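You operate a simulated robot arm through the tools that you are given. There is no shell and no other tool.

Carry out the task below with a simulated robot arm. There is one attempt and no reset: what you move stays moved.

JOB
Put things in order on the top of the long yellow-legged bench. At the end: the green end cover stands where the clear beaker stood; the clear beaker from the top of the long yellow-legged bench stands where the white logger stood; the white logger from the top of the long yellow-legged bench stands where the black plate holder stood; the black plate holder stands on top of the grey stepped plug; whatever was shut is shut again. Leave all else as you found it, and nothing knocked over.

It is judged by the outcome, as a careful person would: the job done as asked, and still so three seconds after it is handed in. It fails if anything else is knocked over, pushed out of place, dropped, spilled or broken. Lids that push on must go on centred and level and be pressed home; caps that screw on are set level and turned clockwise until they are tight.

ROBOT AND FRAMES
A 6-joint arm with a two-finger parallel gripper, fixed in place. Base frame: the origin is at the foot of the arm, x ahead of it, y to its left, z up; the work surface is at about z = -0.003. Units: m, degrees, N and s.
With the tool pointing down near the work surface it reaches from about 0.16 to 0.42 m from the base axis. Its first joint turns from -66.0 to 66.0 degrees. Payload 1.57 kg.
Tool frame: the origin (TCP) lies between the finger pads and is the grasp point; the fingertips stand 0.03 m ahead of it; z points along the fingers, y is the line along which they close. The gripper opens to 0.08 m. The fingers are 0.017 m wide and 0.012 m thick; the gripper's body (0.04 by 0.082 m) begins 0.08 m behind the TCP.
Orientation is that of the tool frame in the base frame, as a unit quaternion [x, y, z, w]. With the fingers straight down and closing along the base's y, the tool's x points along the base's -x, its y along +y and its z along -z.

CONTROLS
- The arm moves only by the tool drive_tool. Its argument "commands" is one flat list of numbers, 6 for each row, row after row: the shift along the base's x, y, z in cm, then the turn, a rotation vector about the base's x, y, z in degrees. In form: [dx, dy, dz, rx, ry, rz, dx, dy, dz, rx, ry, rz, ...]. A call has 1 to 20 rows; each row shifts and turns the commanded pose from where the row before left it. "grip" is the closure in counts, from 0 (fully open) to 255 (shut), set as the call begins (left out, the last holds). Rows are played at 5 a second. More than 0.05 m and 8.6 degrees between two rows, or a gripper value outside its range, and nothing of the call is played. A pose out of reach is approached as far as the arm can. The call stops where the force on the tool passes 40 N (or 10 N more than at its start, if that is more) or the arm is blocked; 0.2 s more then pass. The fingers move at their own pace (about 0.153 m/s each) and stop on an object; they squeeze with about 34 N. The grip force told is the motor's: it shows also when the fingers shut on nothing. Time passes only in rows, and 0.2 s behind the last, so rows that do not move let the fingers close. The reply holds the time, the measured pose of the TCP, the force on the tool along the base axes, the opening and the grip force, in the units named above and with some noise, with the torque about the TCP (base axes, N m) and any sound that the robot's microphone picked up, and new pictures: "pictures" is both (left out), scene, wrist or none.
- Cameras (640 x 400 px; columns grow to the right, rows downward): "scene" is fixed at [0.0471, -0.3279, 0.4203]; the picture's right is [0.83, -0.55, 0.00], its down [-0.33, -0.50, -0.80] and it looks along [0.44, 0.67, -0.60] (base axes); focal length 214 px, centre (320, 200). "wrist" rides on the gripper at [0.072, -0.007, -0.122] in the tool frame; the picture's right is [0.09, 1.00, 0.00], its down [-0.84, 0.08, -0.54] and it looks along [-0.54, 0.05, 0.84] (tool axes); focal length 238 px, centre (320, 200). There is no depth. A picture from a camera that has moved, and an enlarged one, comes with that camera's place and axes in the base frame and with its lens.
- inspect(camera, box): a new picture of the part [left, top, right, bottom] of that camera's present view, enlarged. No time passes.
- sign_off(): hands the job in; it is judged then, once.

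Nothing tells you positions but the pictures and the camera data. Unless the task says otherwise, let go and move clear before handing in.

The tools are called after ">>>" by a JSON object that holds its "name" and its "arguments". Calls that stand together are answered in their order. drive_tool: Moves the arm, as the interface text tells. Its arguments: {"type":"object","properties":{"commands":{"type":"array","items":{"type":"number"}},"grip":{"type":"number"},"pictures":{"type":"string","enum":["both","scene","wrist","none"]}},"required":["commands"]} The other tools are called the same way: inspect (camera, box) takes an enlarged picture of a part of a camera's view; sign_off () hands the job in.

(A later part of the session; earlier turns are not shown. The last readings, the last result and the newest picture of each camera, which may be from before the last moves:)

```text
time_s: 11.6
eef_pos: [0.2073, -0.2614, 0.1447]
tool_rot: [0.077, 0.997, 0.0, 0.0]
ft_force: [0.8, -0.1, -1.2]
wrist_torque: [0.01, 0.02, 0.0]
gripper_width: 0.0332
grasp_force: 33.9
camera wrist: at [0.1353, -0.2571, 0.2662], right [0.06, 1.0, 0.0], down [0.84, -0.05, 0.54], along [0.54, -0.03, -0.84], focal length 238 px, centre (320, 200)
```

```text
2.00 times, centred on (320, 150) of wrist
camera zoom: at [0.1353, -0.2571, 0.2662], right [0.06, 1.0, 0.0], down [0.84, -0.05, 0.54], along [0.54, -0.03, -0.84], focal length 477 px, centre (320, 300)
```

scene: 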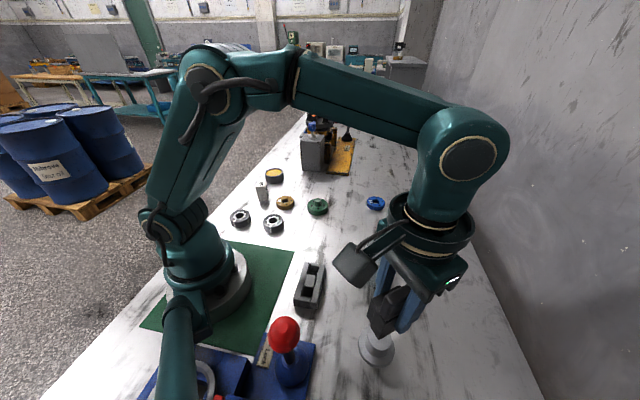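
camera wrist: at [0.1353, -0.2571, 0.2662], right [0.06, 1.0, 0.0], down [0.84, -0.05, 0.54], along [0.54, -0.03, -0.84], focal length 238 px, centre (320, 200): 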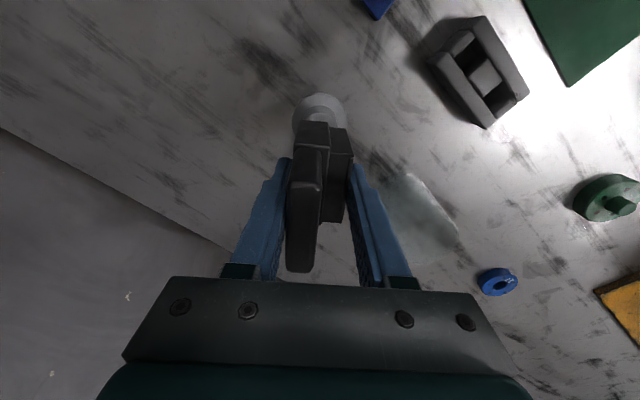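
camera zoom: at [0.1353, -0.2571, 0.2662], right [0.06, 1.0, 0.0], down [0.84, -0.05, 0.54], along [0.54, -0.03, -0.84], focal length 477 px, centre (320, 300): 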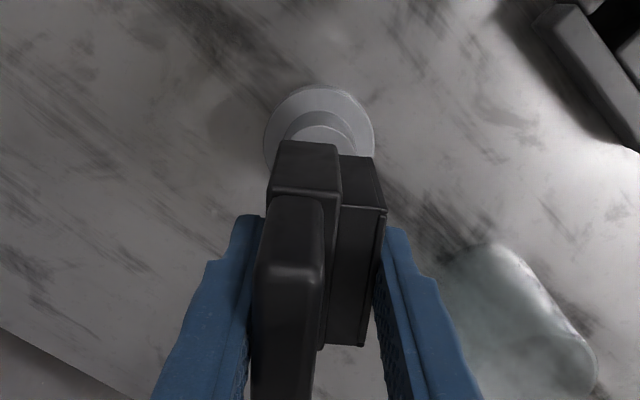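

The plug is centred beneath the holder. I'll go down to just above its top and check again.

>>> {"name": "drive_tool", "arguments": {"commands": [0, 0, -2.3, 0, 0, 0, 0, 0, -2.2, 0, 0, 0, 0, 0, 0, 0, 0, 0], "grip": 255}}

>>> {"name": "inspect", "arguments": {"camera": "scene", "box": [320, 280, 440, 380]}}

>>> {"name": "inspect", "arguments": {"camera": "wrist", "box": [240, 70, 400, 210]}}

```text
time_s: 12.4
eef_pos: [0.207, -0.2616, 0.1007]
tool_rot: [0.077, 0.997, -0.001, 0.0]
ft_force: [0.5, -0.6, -0.9]
wrist_torque: [-0.02, 0.02, 0.02]
gripper_width: 0.0329
grasp_force: 34.2
camera wrist: at [0.1357, -0.2574, 0.2206], right [0.06, 1.0, 0.0], down [0.84, -0.05, 0.54], along [0.54, -0.03, -0.84], focal length 238 px, centre (320, 200)
```

scene: 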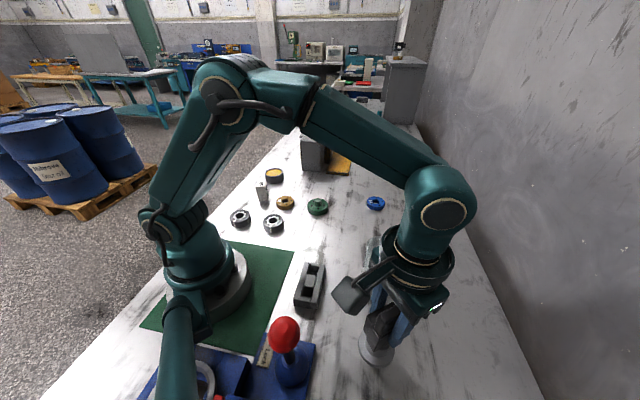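
wrist: 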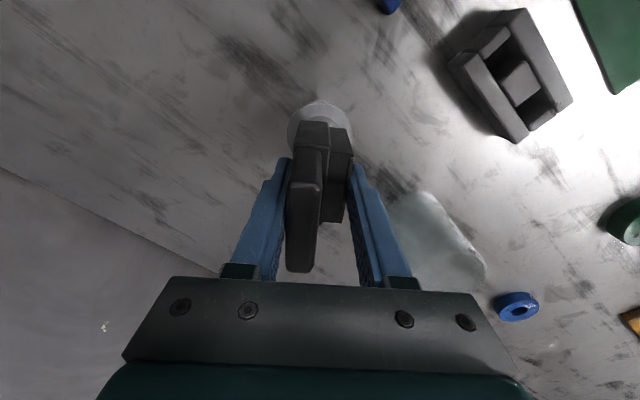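

```text
4.00 times, centred on (380, 330) of scene
camera zoom: at [0.0471, -0.3279, 0.4203], right [0.83, -0.55, 0.0], down [-0.33, -0.5, -0.8], along [0.44, 0.67, -0.6], focal length 858 px, centre (80, -320)
```

zoom: 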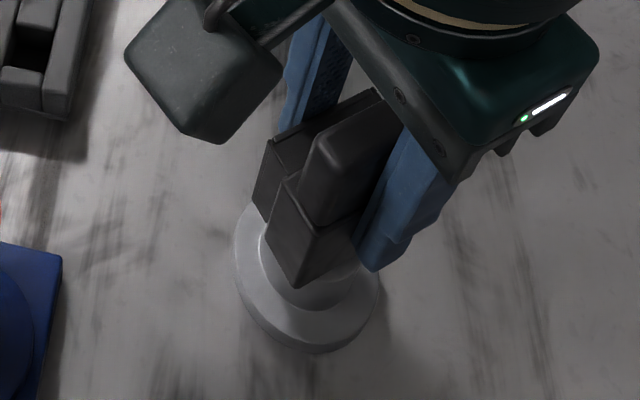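

```text
2.86 times, centred on (320, 140) of wrist
camera zoom: at [0.1357, -0.2574, 0.2206], right [0.06, 1.0, 0.0], down [0.84, -0.05, 0.54], along [0.54, -0.03, -0.84], focal length 681 px, centre (320, 371)
```

zoom: 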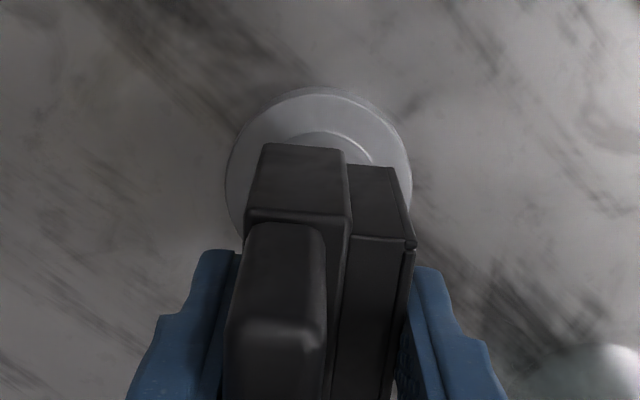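

Aligned within about a millimetre. I'll lower the last centimetre in small steps until contact.

>>> {"name": "drive_tool", "arguments": {"commands": [0, 0, -0.4, 0, 0, 0, 0, 0, -0.3, 0, 0, 0, 0, 0, 0, 0, 0, 0], "grip": 255, "pictures": "none"}}

>>> {"name": "drive_tool", "arguments": {"commands": [0, 0, -0.15, 0, 0, 0, 0, 0, 0, 0, 0, 0], "grip": 255, "pictures": "none"}}

>>> {"name": "inspect", "arguments": {"camera": "scene", "box": [340, 300, 420, 370]}}

```text
time_s: 13.2
eef_pos: [0.2073, -0.2613, 0.0937]
tool_rot: [0.077, 0.997, 0.0, 0.0]
ft_force: [0.0, 0.2, -1.1]
wrist_torque: [0.03, -0.03, -0.02]
gripper_width: 0.0329
grasp_force: 34.4
```

```text
time_s: 13.8
eef_pos: [0.2075, -0.2612, 0.0921]
tool_rot: [0.077, 0.997, 0.0, 0.0]
ft_force: [-0.5, -1.0, -0.9]
wrist_torque: [-0.03, -0.01, 0.01]
gripper_width: 0.0328
grasp_force: 34.4
```

```text
5.71 times, centred on (380, 335) of scene
camera zoom: at [0.0471, -0.3279, 0.4203], right [0.83, -0.55, 0.0], down [-0.33, -0.5, -0.8], along [0.44, 0.67, -0.6], focal length 1226 px, centre (-23, -571)
```

zoom: 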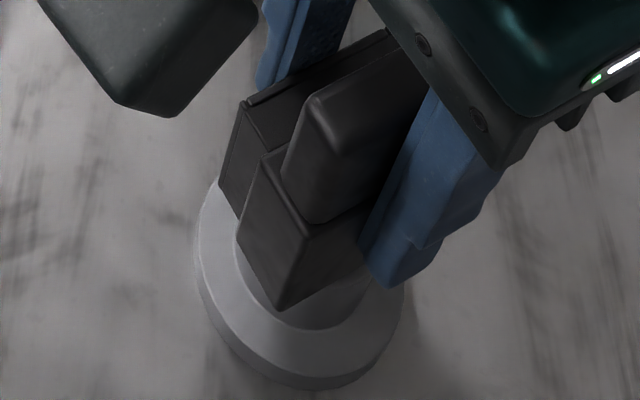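

No contact yet; I'll continue in 1 mm steps.

>>> {"name": "drive_tool", "arguments": {"commands": [0, 0, -0.1, 0, 0, 0, 0, 0, 0, 0, 0, 0], "grip": 255, "pictures": "none"}}

>>> {"name": "drive_tool", "arguments": {"commands": [0, 0, -0.1, 0, 0, 0, 0, 0, 0, 0, 0, 0], "grip": 255, "pictures": "none"}}

>>> {"name": "drive_tool", "arguments": {"commands": [0, 0, -0.1, 0, 0, 0, 0, 0, 0, 0, 0, 0], "grip": 255, "pictures": "none"}}

```text
time_s: 14.4
eef_pos: [0.2079, -0.2617, 0.0916]
tool_rot: [0.076, 0.997, 0.0, -0.001]
ft_force: [-0.2, 0.0, 1.2]
wrist_torque: [0.0, 0.0, 0.02]
gripper_width: 0.0333
grasp_force: 34.0
```

```text
time_s: 15.0
eef_pos: [0.2062, -0.2616, 0.0924]
tool_rot: [0.077, 0.997, 0.0, 0.0]
ft_force: [-4.6, 7.9, 27.4]
wrist_torque: [0.45, 0.09, 0.02]
gripper_width: 0.0331
grasp_force: 34.5
```

```text
time_s: 15.6
eef_pos: [0.2071, -0.2615, 0.0894]
tool_rot: [0.077, 0.997, -0.001, 0.001]
ft_force: [-1.7, 8.7, 31.1]
wrist_torque: [0.42, 0.0, 0.0]
gripper_width: 0.0332
grasp_force: 33.9
```

Contact made with the plug. I'll ease off the pressing force before opening.

>>> {"name": "drive_tool", "arguments": {"commands": [0, 0, 0.1, 0, 0, 0, 0, 0, 0, 0, 0, 0], "grip": 255, "pictures": "none"}}

>>> {"name": "inspect", "arguments": {"camera": "scene", "box": [340, 300, 420, 370]}}

```text
time_s: 16.2
eef_pos: [0.2068, -0.2615, 0.0891]
tool_rot: [0.077, 0.997, 0.0, 0.001]
ft_force: [2.9, 0.4, 5.8]
wrist_torque: [-0.07, -0.19, 0.06]
gripper_width: 0.0332
grasp_force: 33.9
```

```text
5.71 times, centred on (380, 335) of scene
camera zoom: at [0.0471, -0.3278, 0.4203], right [0.83, -0.55, 0.0], down [-0.33, -0.5, -0.8], along [0.44, 0.67, -0.6], focal length 1226 px, centre (-23, -571)
```

zoom: 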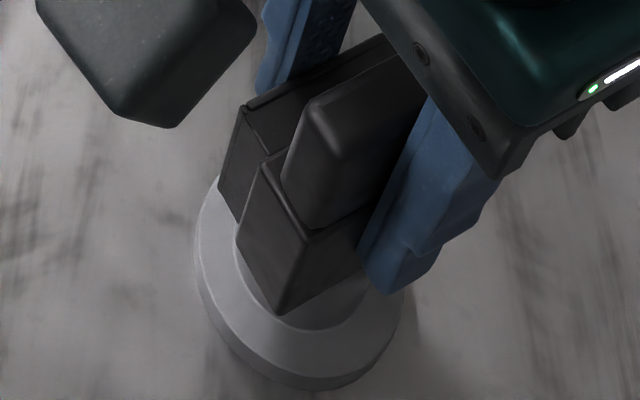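

Nearly unloaded. I'll open the fingers slightly first, then check that the holder stands by itself.

>>> {"name": "drive_tool", "arguments": {"commands": [0, 0, 0, 0, 0, 0, 0, 0, 0, 0, 0, 0, 0, 0, 0, 0, 0, 0], "grip": 130}}

>>> {"name": "inspect", "arguments": {"camera": "scene", "box": [340, 300, 420, 370]}}

>>> {"name": "inspect", "arguments": {"camera": "wrist", "box": [240, 70, 400, 210]}}

```text
time_s: 17.0
eef_pos: [0.207, -0.2623, 0.0903]
tool_rot: [0.077, 0.997, 0.0, 0.0]
ft_force: [0.2, 0.7, -0.3]
wrist_torque: [0.03, 0.0, 0.02]
gripper_width: 0.0393
grasp_force: 0.0
camera wrist: at [0.1349, -0.2577, 0.2106], right [0.06, 1.0, 0.0], down [0.84, -0.05, 0.54], along [0.54, -0.03, -0.84], focal length 238 px, centre (320, 200)
```

scene: 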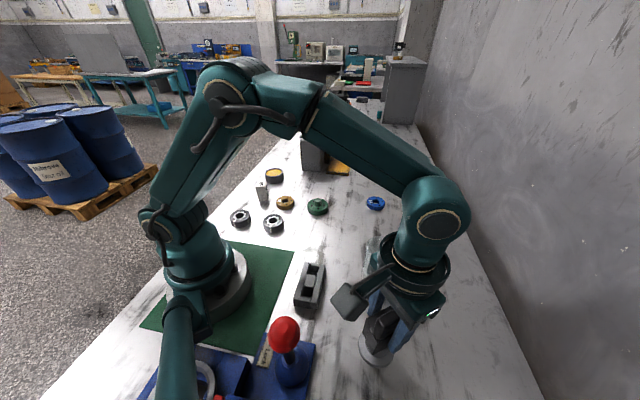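
wrist: 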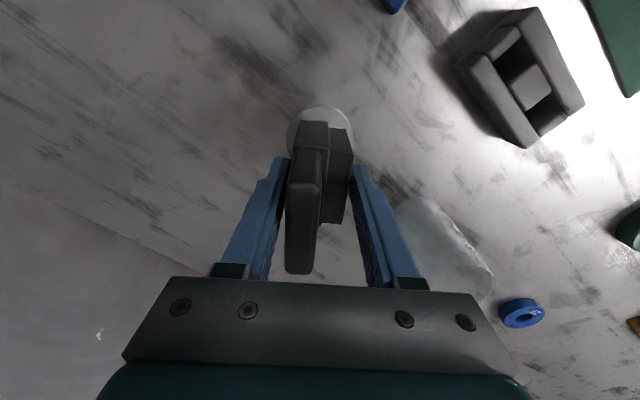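

```text
5.71 times, centred on (380, 335) of scene
camera zoom: at [0.0471, -0.3279, 0.4203], right [0.83, -0.55, 0.0], down [-0.33, -0.5, -0.8], along [0.44, 0.67, -0.6], focal length 1226 px, centre (-23, -571)
```

zoom: 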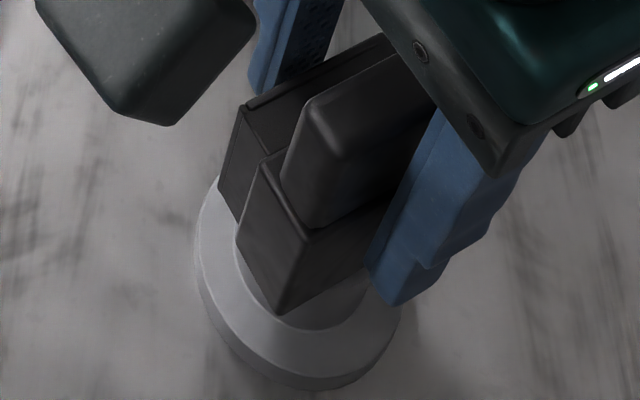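

```text
2.86 times, centred on (320, 140) of wrist
camera zoom: at [0.1349, -0.2577, 0.2106], right [0.06, 1.0, 0.0], down [0.84, -0.05, 0.54], along [0.54, -0.03, -0.84], focal length 681 px, centre (320, 371)
```

zoom: 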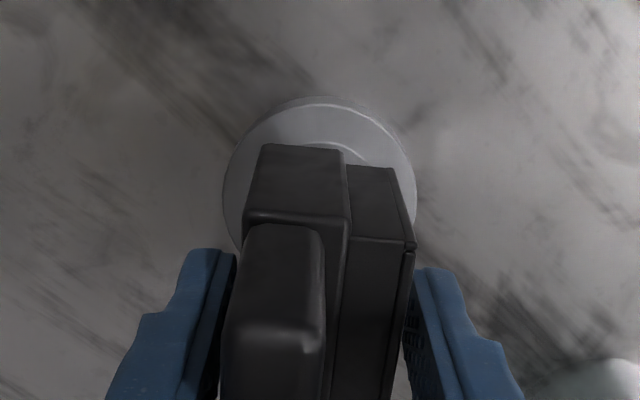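

The holder stands on the plug without support, level. I'll open fully and rise straight up.

>>> {"name": "drive_tool", "arguments": {"commands": [0, 0, 0, 0, 0, 0, 0, 0, 0, 0, 0, 0], "grip": 60, "pictures": "none"}}

>>> {"name": "drive_tool", "arguments": {"commands": [0, 0, 2, 0, 0, 0, 0, 0, 3, 0, 0, 0, 0, 0, 3, 0, 0, 0, -0.5, 0.5, 1, 0, 0, 0, 0, 0, 0, 0, 0, 0], "grip": 40}}

>>> {"name": "inspect", "arguments": {"camera": "scene", "box": [320, 270, 440, 380]}}

```text
time_s: 17.6
eef_pos: [0.2061, -0.2618, 0.0915]
tool_rot: [0.077, 0.997, 0.001, 0.0]
ft_force: [-0.6, -0.2, -0.2]
wrist_torque: [-0.01, 0.0, 0.02]
gripper_width: 0.0614
grasp_force: 0.2
```

```text
time_s: 18.8
eef_pos: [0.2012, -0.2573, 0.1802]
tool_rot: [0.077, 0.997, 0.0, 0.0]
ft_force: [-0.2, 0.7, 0.8]
wrist_torque: [0.01, 0.0, 0.02]
gripper_width: 0.0675
grasp_force: 0.1
camera wrist: at [0.1301, -0.2527, 0.3013], right [0.06, 1.0, 0.0], down [0.84, -0.05, 0.54], along [0.54, -0.03, -0.84], focal length 238 px, centre (320, 200)
```

scene: 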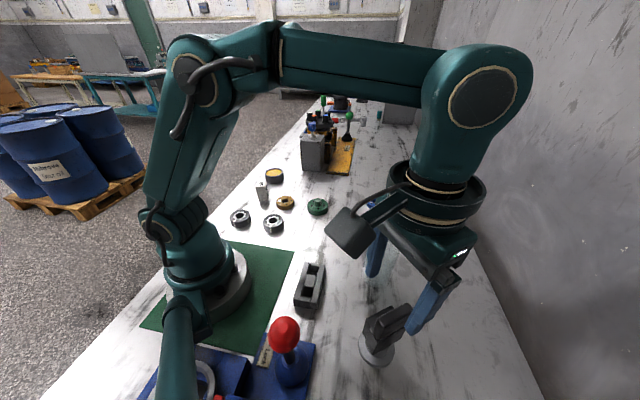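
wrist: 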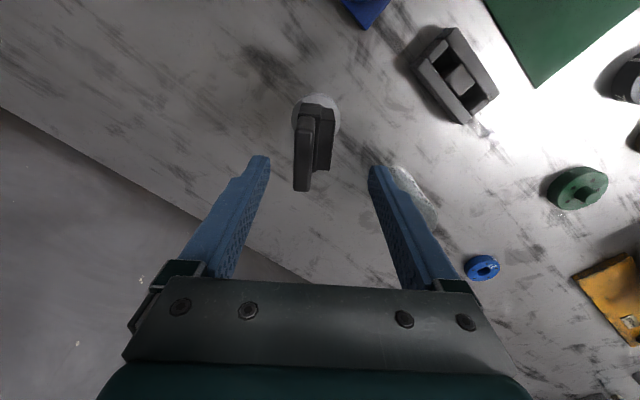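

```text
3.64 times, centred on (380, 325) of scene
camera zoom: at [0.0471, -0.3279, 0.4203], right [0.83, -0.55, 0.0], down [-0.33, -0.5, -0.8], along [0.44, 0.67, -0.6], focal length 780 px, centre (102, -254)
```

zoom: 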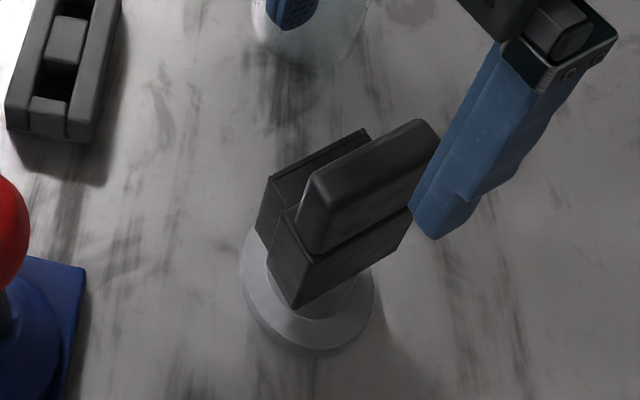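

The holder stands steadily on the plug. Next is the white logger near (0.21, 0.27); I'll swing over to look at it from above.

>>> {"name": "drive_tool", "arguments": {"commands": [0.6, 4.1, 0, 0, 0, 4, 0.6, 4.1, 0, 0, 0, 4, 0.4, 4.1, 0, 0, 0, 4, 0.2, 4.1, 0, 0, 0, 4, 0, 4.1, 0, 0, 0, 4, 0, 4.1, 0, 0, 0, 4, 0, 4.1, 0, 0, 0, 4, 0, 4.1, 0, 0, 0, 4, -0.2, 4.1, 0, 0, 0, 4, -0.4, 4.1, 0, 0, 0, 4, -0.6, 4.1, 0, 0, 0, 4, -0.6, 3.0, 0, 0, 0, 4, 0, 0, 0, 0, 0, 0], "grip": 0}}

>>> {"name": "inspect", "arguments": {"camera": "wrist", "box": [220, 30, 440, 230]}}

>>> {"name": "inspect", "arguments": {"camera": "scene", "box": [300, 210, 460, 390]}}

```text
time_s: 21.6
eef_pos: [0.2016, 0.2238, 0.1793]
tool_rot: [-0.335, 0.942, -0.001, -0.001]
ft_force: [0.0, -0.9, -0.8]
wrist_torque: [-0.03, 0.0, 0.02]
gripper_width: 0.0799
grasp_force: 0.1
camera wrist: at [0.1505, 0.1742, 0.3007], right [-0.7, 0.71, 0.0], down [0.6, 0.59, 0.54], along [0.39, 0.38, -0.84], focal length 238 px, centre (320, 200)
```

scene: 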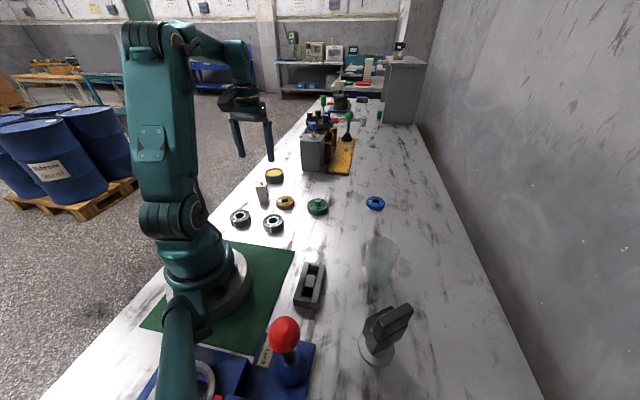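
wrist: 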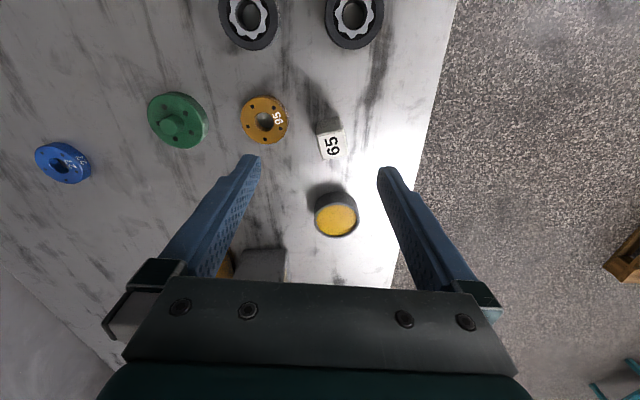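

```text
2.00 times, centred on (330, 130) of wrist
camera zoom: at [0.1505, 0.1742, 0.3007], right [-0.7, 0.71, 0.0], down [0.6, 0.59, 0.54], along [0.39, 0.38, -0.84], focal length 477 px, centre (300, 340)
```

zoom: 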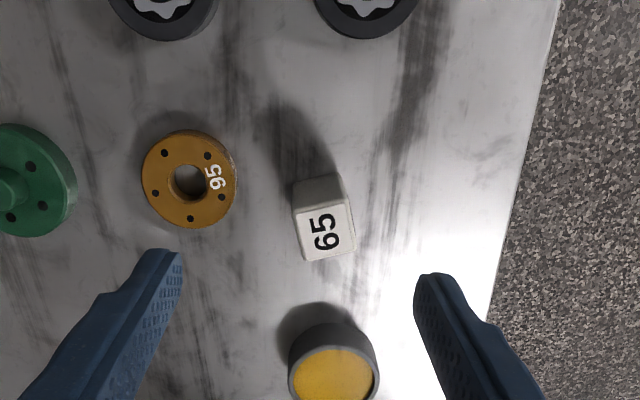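

```text
2.22 times, centred on (380, 300) of scene
camera zoom: at [0.0471, -0.3278, 0.4203], right [0.83, -0.55, 0.0], down [-0.33, -0.5, -0.8], along [0.44, 0.67, -0.6], focal length 477 px, centre (187, -22)
```

zoom: 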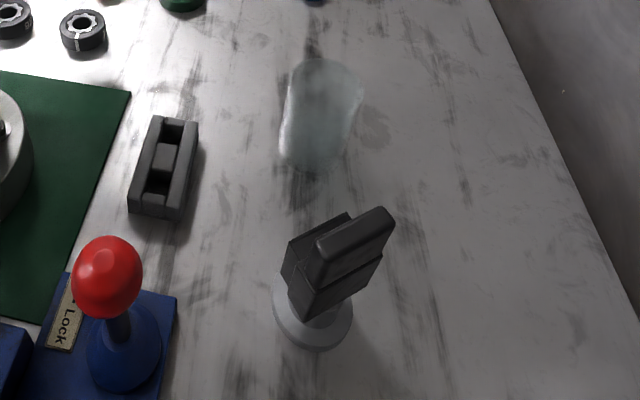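

I'll enlarge the logger to get its corners.

>>> {"name": "inspect", "arguments": {"camera": "wrist", "box": [295, 100, 365, 175]}}

>>> {"name": "inspect", "arguments": {"camera": "scene", "box": [240, 165, 290, 215]}}

```text
5.33 times, centred on (330, 138) of wrist
camera zoom: at [0.1505, 0.1742, 0.3007], right [-0.7, 0.71, 0.0], down [0.6, 0.59, 0.54], along [0.39, 0.38, -0.84], focal length 1271 px, centre (267, 533)
```

zoom: 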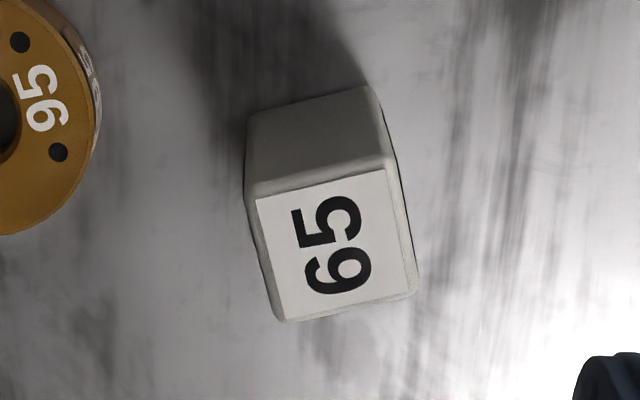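

```text
8.00 times, centred on (265, 190) of scene
camera zoom: at [0.0471, -0.3278, 0.4203], right [0.83, -0.55, 0.0], down [-0.33, -0.5, -0.8], along [0.44, 0.67, -0.6], focal length 1716 px, centre (760, 280)
```

zoom: 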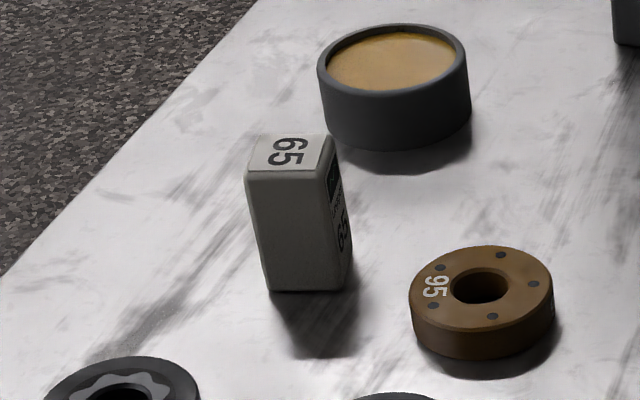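

The logger is a roughly 2.8 cm square block about 5.8 cm high, turned about 57°, centred near (0.205, 0.246). I'll line up above it with the fingers partly open.

>>> {"name": "drive_tool", "arguments": {"commands": [0.1, 0.75, -2, 0, 0, 6, 0.1, 0.75, -2, 0, 0, 6, 0.1, 0.77, -2, 0, 0, 6, 0, 0, 0, 0, 0, 0], "grip": 70}}

>>> {"name": "inspect", "arguments": {"camera": "wrist", "box": [240, 60, 400, 220]}}

>>> {"name": "inspect", "arguments": {"camera": "scene", "box": [220, 100, 320, 220]}}

```text
time_s: 22.6
eef_pos: [0.2048, 0.2478, 0.1188]
tool_rot: [-0.479, 0.878, 0.0, 0.0]
ft_force: [-0.1, 0.8, 0.0]
wrist_torque: [0.01, 0.05, 0.01]
gripper_width: 0.0582
grasp_force: 0.0
camera wrist: at [0.1716, 0.1828, 0.2401], right [-0.89, 0.46, 0.0], down [0.39, 0.75, 0.54], along [0.25, 0.48, -0.84], focal length 238 px, centre (320, 200)
```

scene: 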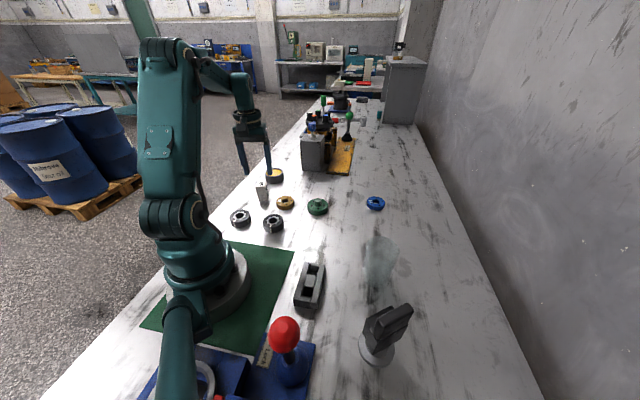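
wrist: 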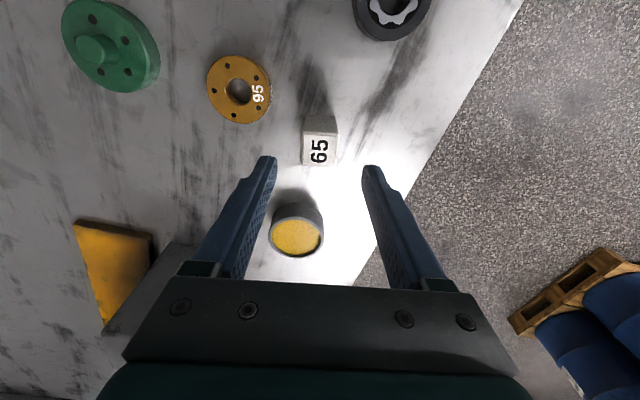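

```text
2.50 times, centred on (320, 140) of wrist
camera zoom: at [0.1716, 0.1828, 0.2401], right [-0.89, 0.46, 0.0], down [0.39, 0.75, 0.54], along [0.25, 0.48, -0.84], focal length 596 px, centre (320, 350)
```

zoom: 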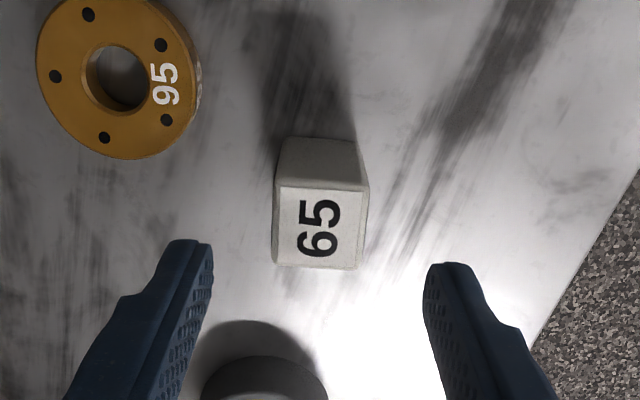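

```text
3.33 times, centred on (270, 160) of scene
camera zoom: at [0.0471, -0.3279, 0.4203], right [0.83, -0.55, 0.0], down [-0.33, -0.5, -0.8], along [0.44, 0.67, -0.6], focal length 715 px, centre (487, 333)
```

zoom: 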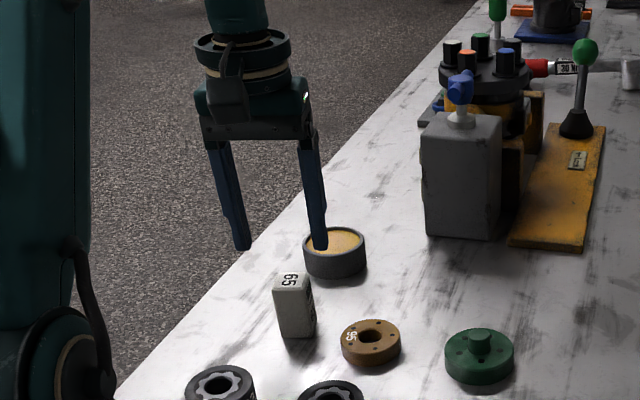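

The logger is centred between the fingers. A small correction, then I descend around it.

>>> {"name": "drive_tool", "arguments": {"commands": [0, -0.12, -2.7, 0, 0, 1.8, 0, 0, -2.7, 0, 0, 0, 0, 0, -2.7, 0, 0, 0, 0, 0, 0, 0, 0, 0], "grip": 70}}

>>> {"name": "inspect", "arguments": {"camera": "wrist", "box": [240, 60, 400, 220]}}

>>> {"name": "inspect", "arguments": {"camera": "scene", "box": [220, 130, 320, 220]}}

```text
time_s: 23.6
eef_pos: [0.2039, 0.2461, 0.0395]
tool_rot: [-0.492, 0.871, 0.0, 0.0]
ft_force: [0.2, -0.3, 0.6]
wrist_torque: [0.0, -0.03, -0.04]
gripper_width: 0.0581
grasp_force: 0.0
camera wrist: at [0.174, 0.1804, 0.1602], right [-0.9, 0.43, 0.0], down [0.36, 0.76, 0.54], along [0.24, 0.49, -0.84], focal length 238 px, centre (320, 200)
```

scene: 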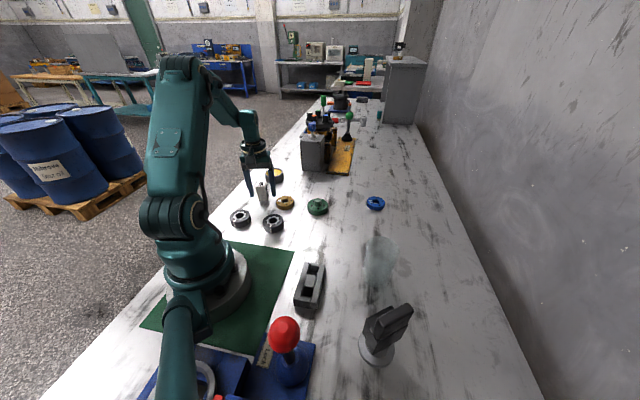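
wrist: 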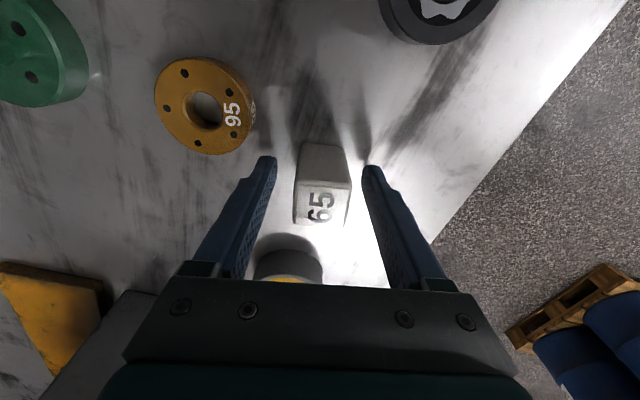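

```text
2.50 times, centred on (320, 140) of wrist
camera zoom: at [0.174, 0.1804, 0.1602], right [-0.9, 0.43, 0.0], down [0.36, 0.76, 0.54], along [0.24, 0.49, -0.84], focal length 596 px, centre (320, 350)
```

zoom: 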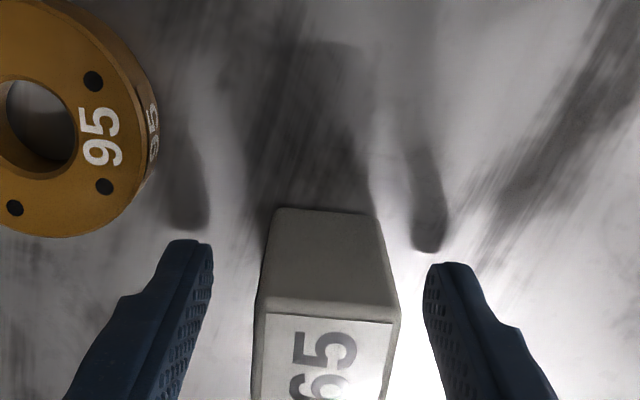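

```text
4.44 times, centred on (270, 175) of scene
camera zoom: at [0.0471, -0.3279, 0.4203], right [0.83, -0.55, 0.0], down [-0.33, -0.5, -0.8], along [0.44, 0.67, -0.6], focal length 953 px, centre (542, 311)
```

zoom: 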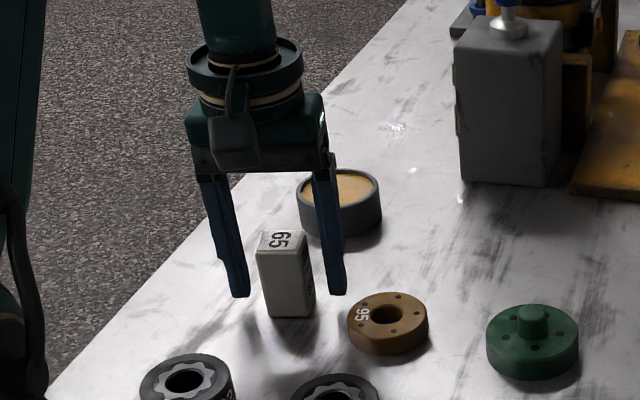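

The logger is centred between the fingers at the right depth. Closing on it.

>>> {"name": "drive_tool", "arguments": {"commands": [0, 0, 0, 0, 0, 0, 0, 0, 0, 0, 0, 0, 0, 0, 0, 0, 0, 0], "grip": 255, "pictures": "none"}}

>>> {"name": "drive_tool", "arguments": {"commands": [0, 0, 1.5, 0, 0, 0, 0, 0, 3, 0, 0, 0, 0, 0, 3.5, 0, 0, 0, 0, 0, 0, 0, 0, 0], "grip": 255}}

>>> {"name": "inspect", "arguments": {"camera": "scene", "box": [220, 110, 320, 220]}}

```text
time_s: 24.4
eef_pos: [0.2051, 0.2461, 0.0393]
tool_rot: [-0.492, 0.871, 0.0, 0.0]
ft_force: [-0.5, -0.1, -0.1]
wrist_torque: [0.01, 0.03, -0.03]
gripper_width: 0.0304
grasp_force: 33.6
```

```text
time_s: 25.4
eef_pos: [0.2046, 0.2452, 0.1202]
tool_rot: [-0.493, 0.87, 0.0, -0.001]
ft_force: [-0.8, -0.7, -0.4]
wrist_torque: [0.03, -0.02, 0.0]
gripper_width: 0.0306
grasp_force: 34.5
camera wrist: at [0.1745, 0.18, 0.2403], right [-0.9, 0.43, 0.0], down [0.36, 0.76, 0.54], along [0.24, 0.49, -0.84], focal length 238 px, centre (320, 200)
```

scene: 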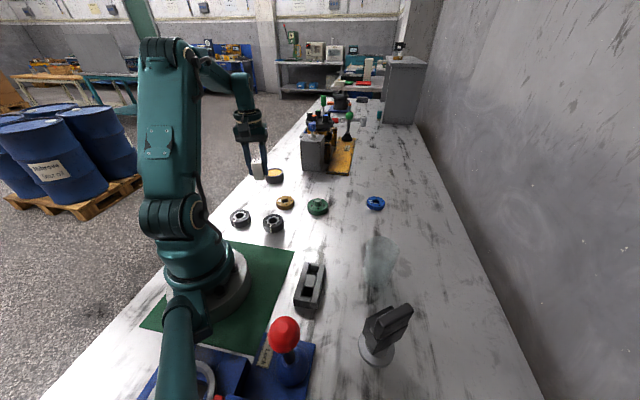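
wrist: 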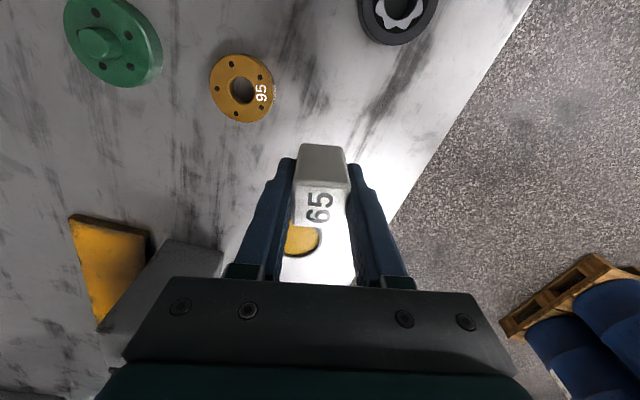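

```text
3.64 times, centred on (270, 165) of scene
camera zoom: at [0.0471, -0.3279, 0.4203], right [0.83, -0.55, 0.0], down [-0.33, -0.5, -0.8], along [0.44, 0.67, -0.6], focal length 780 px, centre (502, 327)
```

zoom: 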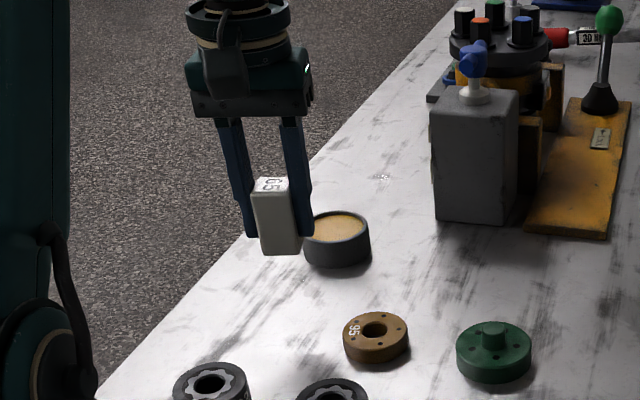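

The logger is held. I'll carry it across to above the holder's old spot at about (0.374, -0.037).

>>> {"name": "drive_tool", "arguments": {"commands": [1.88, -3.13, 1.0, 0, 0, -2.3, 1.88, -3.13, 1.0, 0, 0, -2.3, 1.88, -3.13, 0, 0, 0, -2.3, 1.88, -3.13, 0, 0, 0, -2.3, 1.88, -3.13, 0, 0, 0, -2.3, 1.88, -3.13, 0, 0, 0, -2.3, 1.88, -3.13, 0, 0, 0, -2.3, 1.88, -3.13, 0, 0, 0, -2.3, 1.88, -3.13, -1, 0, 0, -2.3, 0, 0, 0, 0, 0, 0], "grip": 255}}

>>> {"name": "inspect", "arguments": {"camera": "scene", "box": [310, 130, 430, 250]}}

```text
time_s: 27.6
eef_pos: [0.3747, -0.0353, 0.1282]
tool_rot: [-0.328, 0.945, 0.0, 0.0]
ft_force: [-0.9, -0.3, 0.1]
wrist_torque: [-0.03, 0.0, -0.03]
gripper_width: 0.0305
grasp_force: 34.2
camera wrist: at [0.3222, -0.0862, 0.2491], right [-0.69, 0.72, 0.0], down [0.61, 0.58, 0.54], along [0.39, 0.37, -0.84], focal length 238 px, centre (320, 200)
```

scene: 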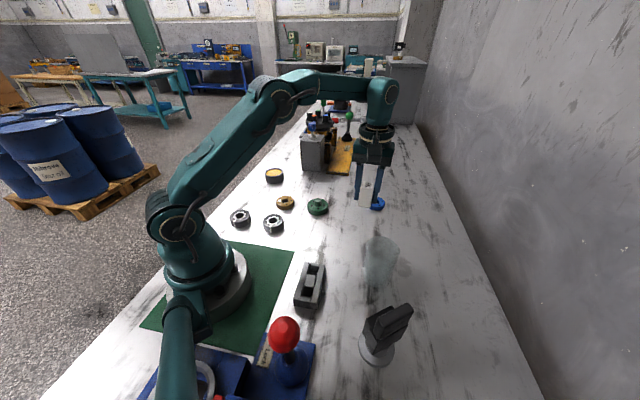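
wrist: 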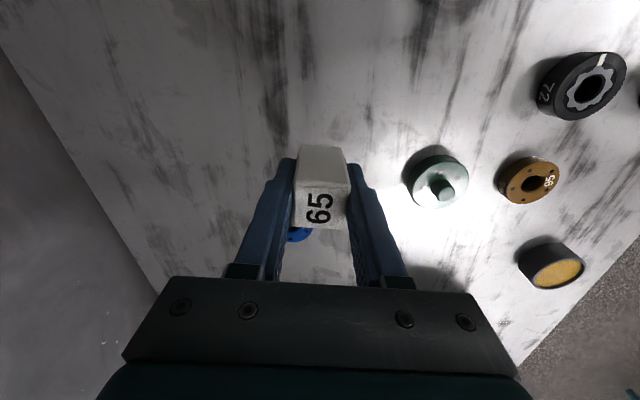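

```text
3.33 times, centred on (370, 190) of scene
camera zoom: at [0.0471, -0.3279, 0.4203], right [0.83, -0.55, 0.0], down [-0.33, -0.5, -0.8], along [0.44, 0.67, -0.6], focal length 715 px, centre (153, 233)
```

zoom: 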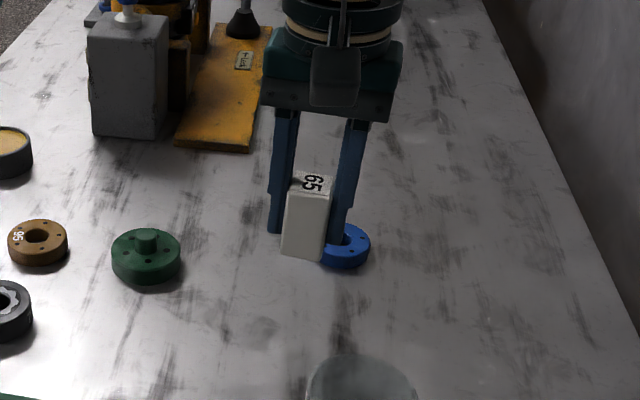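

In position. I'll lower it to just above the bench with a small correction.

>>> {"name": "drive_tool", "arguments": {"commands": [-0.1, -0.18, -3, 0, 0, 0, 0, 0, -3, 0, 0, 0, 0, 0, -2.4, 0, 0, 0, 0, 0, 0, 0, 0, 0], "grip": 255, "pictures": "none"}}

>>> {"name": "drive_tool", "arguments": {"commands": [0, 0, -0.25, 0, 0, 0, 0, 0, -0.15, 0, 0, 0, 0, 0, 0, 0, 0, 0], "grip": 255, "pictures": "none"}}

>>> {"name": "inspect", "arguments": {"camera": "scene", "box": [320, 170, 420, 250]}}

```text
time_s: 28.6
eef_pos: [0.3729, -0.0368, 0.0445]
tool_rot: [-0.328, 0.945, 0.0, 0.001]
ft_force: [0.5, 0.0, -0.5]
wrist_torque: [-0.01, 0.0, 0.03]
gripper_width: 0.0304
grasp_force: 33.5
```

```text
time_s: 29.4
eef_pos: [0.3727, -0.0376, 0.0407]
tool_rot: [-0.328, 0.945, 0.0, 0.0]
ft_force: [-0.3, 0.1, -0.3]
wrist_torque: [0.0, 0.01, -0.01]
gripper_width: 0.0304
grasp_force: 33.8
```

```text
5.00 times, centred on (370, 210) of scene
camera zoom: at [0.0471, -0.3279, 0.4203], right [0.83, -0.55, 0.0], down [-0.33, -0.5, -0.8], along [0.44, 0.67, -0.6], focal length 1072 px, centre (70, 150)
```

zoom: 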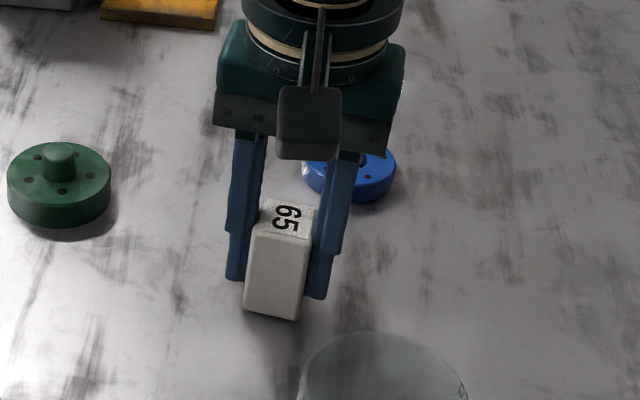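

Just above the bench; small steps until contact.

>>> {"name": "drive_tool", "arguments": {"commands": [0, 0, -0.1, 0, 0, 0, 0, 0, 0, 0, 0, 0], "grip": 255, "pictures": "none"}}

>>> {"name": "drive_tool", "arguments": {"commands": [0, 0, -0.1, 0, 0, 0, 0, 0, 0, 0, 0, 0], "grip": 255, "pictures": "none"}}

```text
time_s: 30.0
eef_pos: [0.3721, -0.0375, 0.0403]
tool_rot: [-0.328, 0.945, 0.0, 0.0]
ft_force: [-0.8, 0.1, -1.5]
wrist_torque: [-0.03, 0.01, 0.02]
gripper_width: 0.0303
grasp_force: 33.8
```

```text
time_s: 30.6
eef_pos: [0.3721, -0.0377, 0.0398]
tool_rot: [-0.328, 0.945, 0.001, 0.0]
ft_force: [-3.5, 0.2, 11.0]
wrist_torque: [0.02, 0.14, -0.01]
gripper_width: 0.0304
grasp_force: 34.0
```

The logger rests on the bench. I'll open slightly, then fully, and rise.

>>> {"name": "drive_tool", "arguments": {"commands": [0, 0, 0, 0, 0, 0, 0, 0, 0, 0, 0, 0], "grip": 140, "pictures": "none"}}

>>> {"name": "drive_tool", "arguments": {"commands": [0, 0, 0, 0, 0, 0, 0, 0, 2, 0, 0, 0, 0, 0, 3, 0, 0, 0, 0, 0, 3, 0, 0, 0, 0, 0, 0, 0, 0, 0], "grip": 70}}

>>> {"name": "inspect", "arguments": {"camera": "scene", "box": [320, 170, 420, 250]}}

>>> {"name": "inspect", "arguments": {"camera": "wrist", "box": [240, 60, 400, 220]}}

```text
time_s: 31.2
eef_pos: [0.3729, -0.0367, 0.0386]
tool_rot: [-0.328, 0.945, 0.0, 0.0]
ft_force: [0.5, -0.9, 0.1]
wrist_torque: [0.03, 0.0, -0.05]
gripper_width: 0.0362
grasp_force: 0.0
```

```text
time_s: 32.4
eef_pos: [0.3729, -0.0379, 0.1183]
tool_rot: [-0.328, 0.945, 0.0, 0.0]
ft_force: [0.0, 0.4, -0.3]
wrist_torque: [0.04, -0.02, -0.02]
gripper_width: 0.0582
grasp_force: 0.1
camera wrist: at [0.3213, -0.0875, 0.2396], right [-0.69, 0.72, 0.0], down [0.61, 0.58, 0.54], along [0.39, 0.37, -0.84], focal length 238 px, centre (320, 200)
```

scene: 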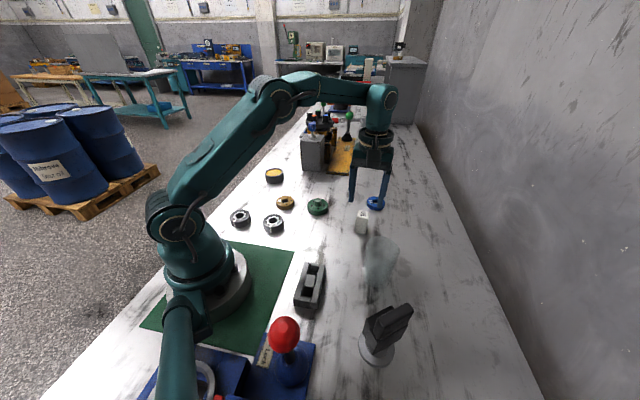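
wrist: 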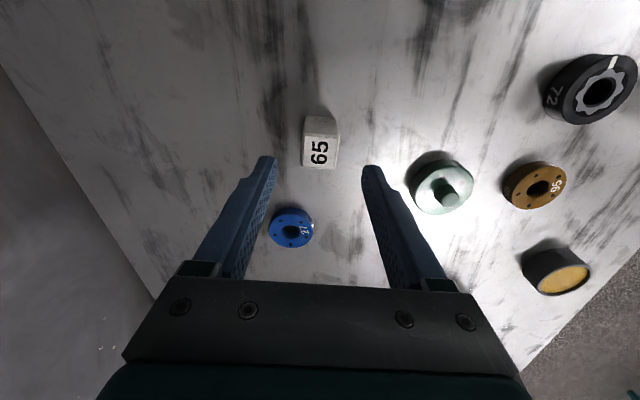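

```text
5.00 times, centred on (370, 210) of scene
camera zoom: at [0.0471, -0.3279, 0.4203], right [0.83, -0.55, 0.0], down [-0.33, -0.5, -0.8], along [0.44, 0.67, -0.6], focal length 1072 px, centre (70, 150)
```

zoom: 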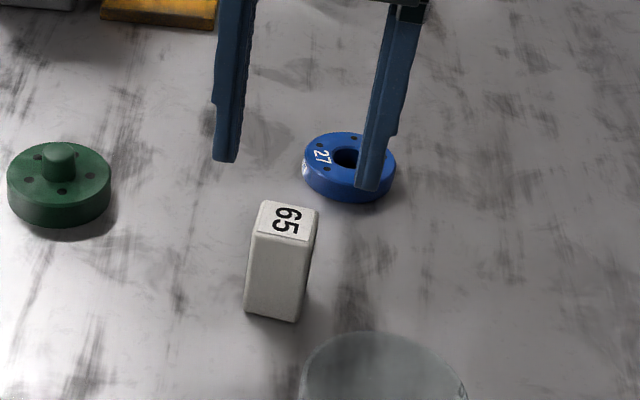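

```text
2.50 times, centred on (320, 140) of wrist
camera zoom: at [0.3213, -0.0875, 0.2396], right [-0.69, 0.72, 0.0], down [0.61, 0.58, 0.54], along [0.39, 0.37, -0.84], focal length 596 px, centre (320, 350)
```

zoom: 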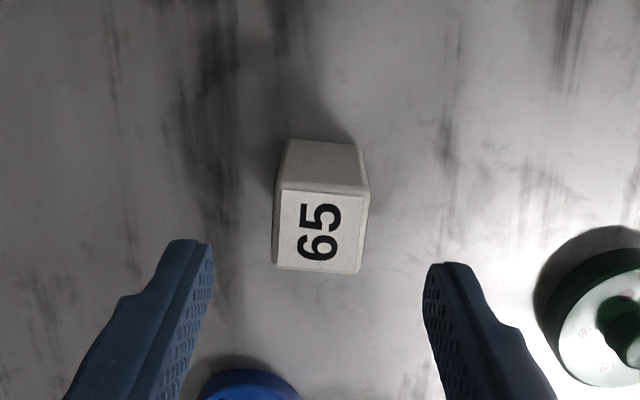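

The logger now stands where the holder was. Next the beaker near (0.304, -0.16); I'll look at it from above.

>>> {"name": "drive_tool", "arguments": {"commands": [-2.5, -1.2, 2.0, 0, 0, -8, -2.5, -2.2, 2.0, 0, 0, -8, -2.5, -2.3, 2.0, 0, 0, -8, -2.5, -2.3, 1.0, 0, 0, -8, 0, 0, 0, 0, 0, 0], "grip": 0}}

>>> {"name": "inspect", "arguments": {"camera": "wrist", "box": [220, 30, 440, 230]}}

>>> {"name": "inspect", "arguments": {"camera": "scene", "box": [340, 220, 420, 300]}}

```text
time_s: 33.6
eef_pos: [0.2729, -0.1176, 0.189]
tool_rot: [-0.054, 0.999, 0.0, 0.0]
ft_force: [-0.5, 0.3, 0.3]
wrist_torque: [0.0, 0.0, -0.02]
gripper_width: 0.0801
grasp_force: 0.1
camera wrist: at [0.2021, -0.1327, 0.3093], right [-0.2, 0.98, 0.0], down [0.82, 0.17, 0.54], along [0.53, 0.11, -0.84], focal length 238 px, centre (320, 200)
```

scene: 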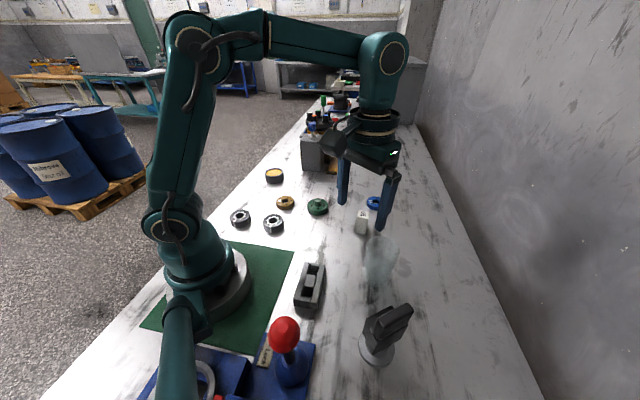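
wrist: 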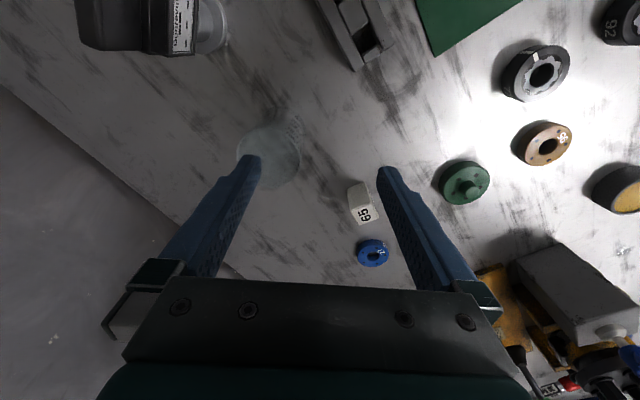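

```text
2.00 times, centred on (330, 130) of wrist
camera zoom: at [0.2021, -0.1327, 0.3093], right [-0.2, 0.98, 0.0], down [0.82, 0.17, 0.54], along [0.53, 0.11, -0.84], focal length 477 px, centre (300, 340)
```

zoom: 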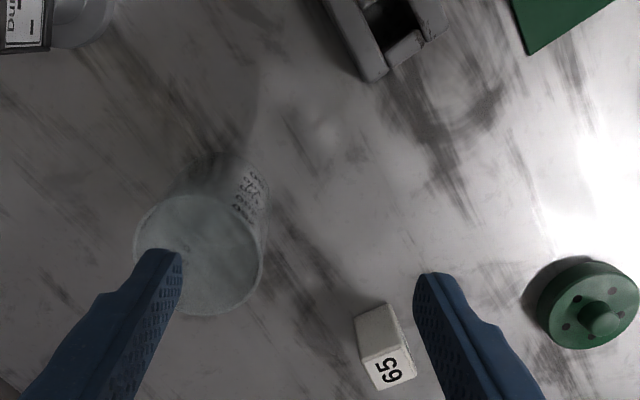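

```text
5.00 times, centred on (380, 260) of scene
camera zoom: at [0.0471, -0.3279, 0.4203], right [0.83, -0.55, 0.0], down [-0.33, -0.5, -0.8], along [0.44, 0.67, -0.6], focal length 1072 px, centre (20, -100)
```

zoom: 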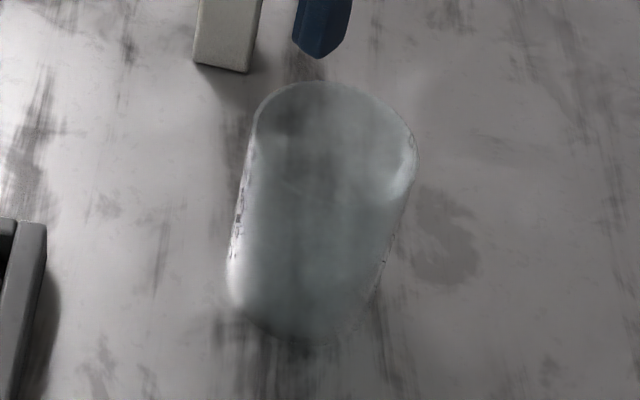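

I'll centre above the beaker and look again for a precise centre.

>>> {"name": "drive_tool", "arguments": {"commands": [1.4, -2.25, -0.5, 0, 0, -3, 1.4, -2.25, -0.5, 0, 0, -3, 0, 0, 0, 0, 0, 0], "grip": 0}}

>>> {"name": "inspect", "arguments": {"camera": "wrist", "box": [220, 50, 420, 230]}}

```text
time_s: 34.4
eef_pos: [0.3011, -0.1622, 0.1782]
tool_rot: [-0.002, 1.0, 0.001, 0.001]
ft_force: [-0.1, -0.3, 0.2]
wrist_torque: [0.0, 0.0, 0.01]
gripper_width: 0.0799
grasp_force: 0.0
camera wrist: at [0.2295, -0.1702, 0.2995], right [-0.1, 1.0, 0.0], down [0.84, 0.08, 0.54], along [0.54, 0.05, -0.84], focal length 238 px, centre (320, 200)
```

scene: 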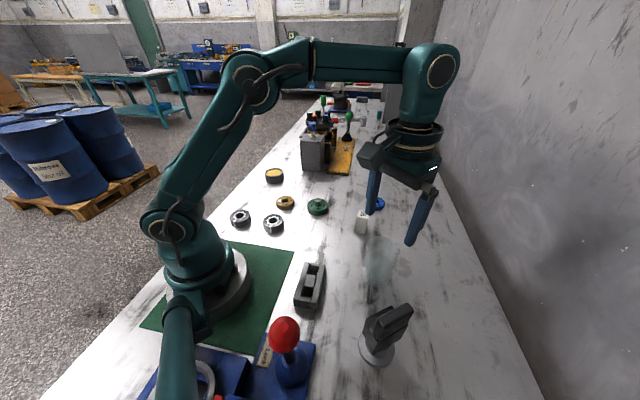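
wrist: 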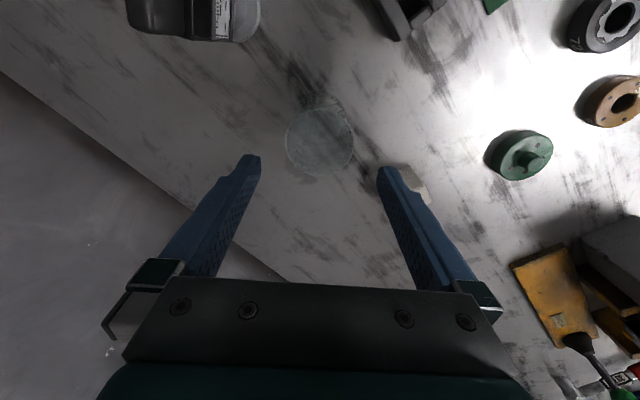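

```text
2.22 times, centred on (320, 140) of wrist
camera zoom: at [0.2295, -0.1702, 0.2995], right [-0.1, 1.0, 0.0], down [0.84, 0.08, 0.54], along [0.54, 0.05, -0.84], focal length 530 px, centre (320, 333)
```

zoom: 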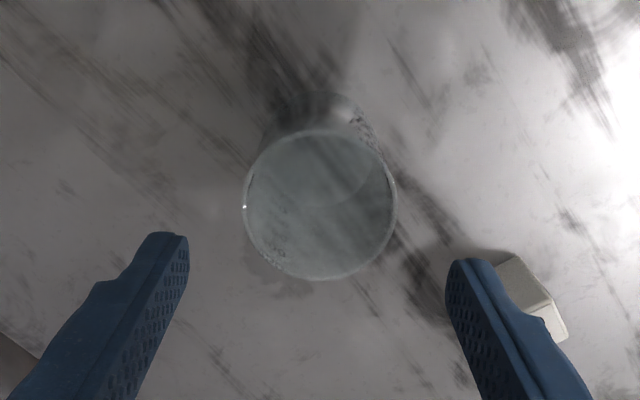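

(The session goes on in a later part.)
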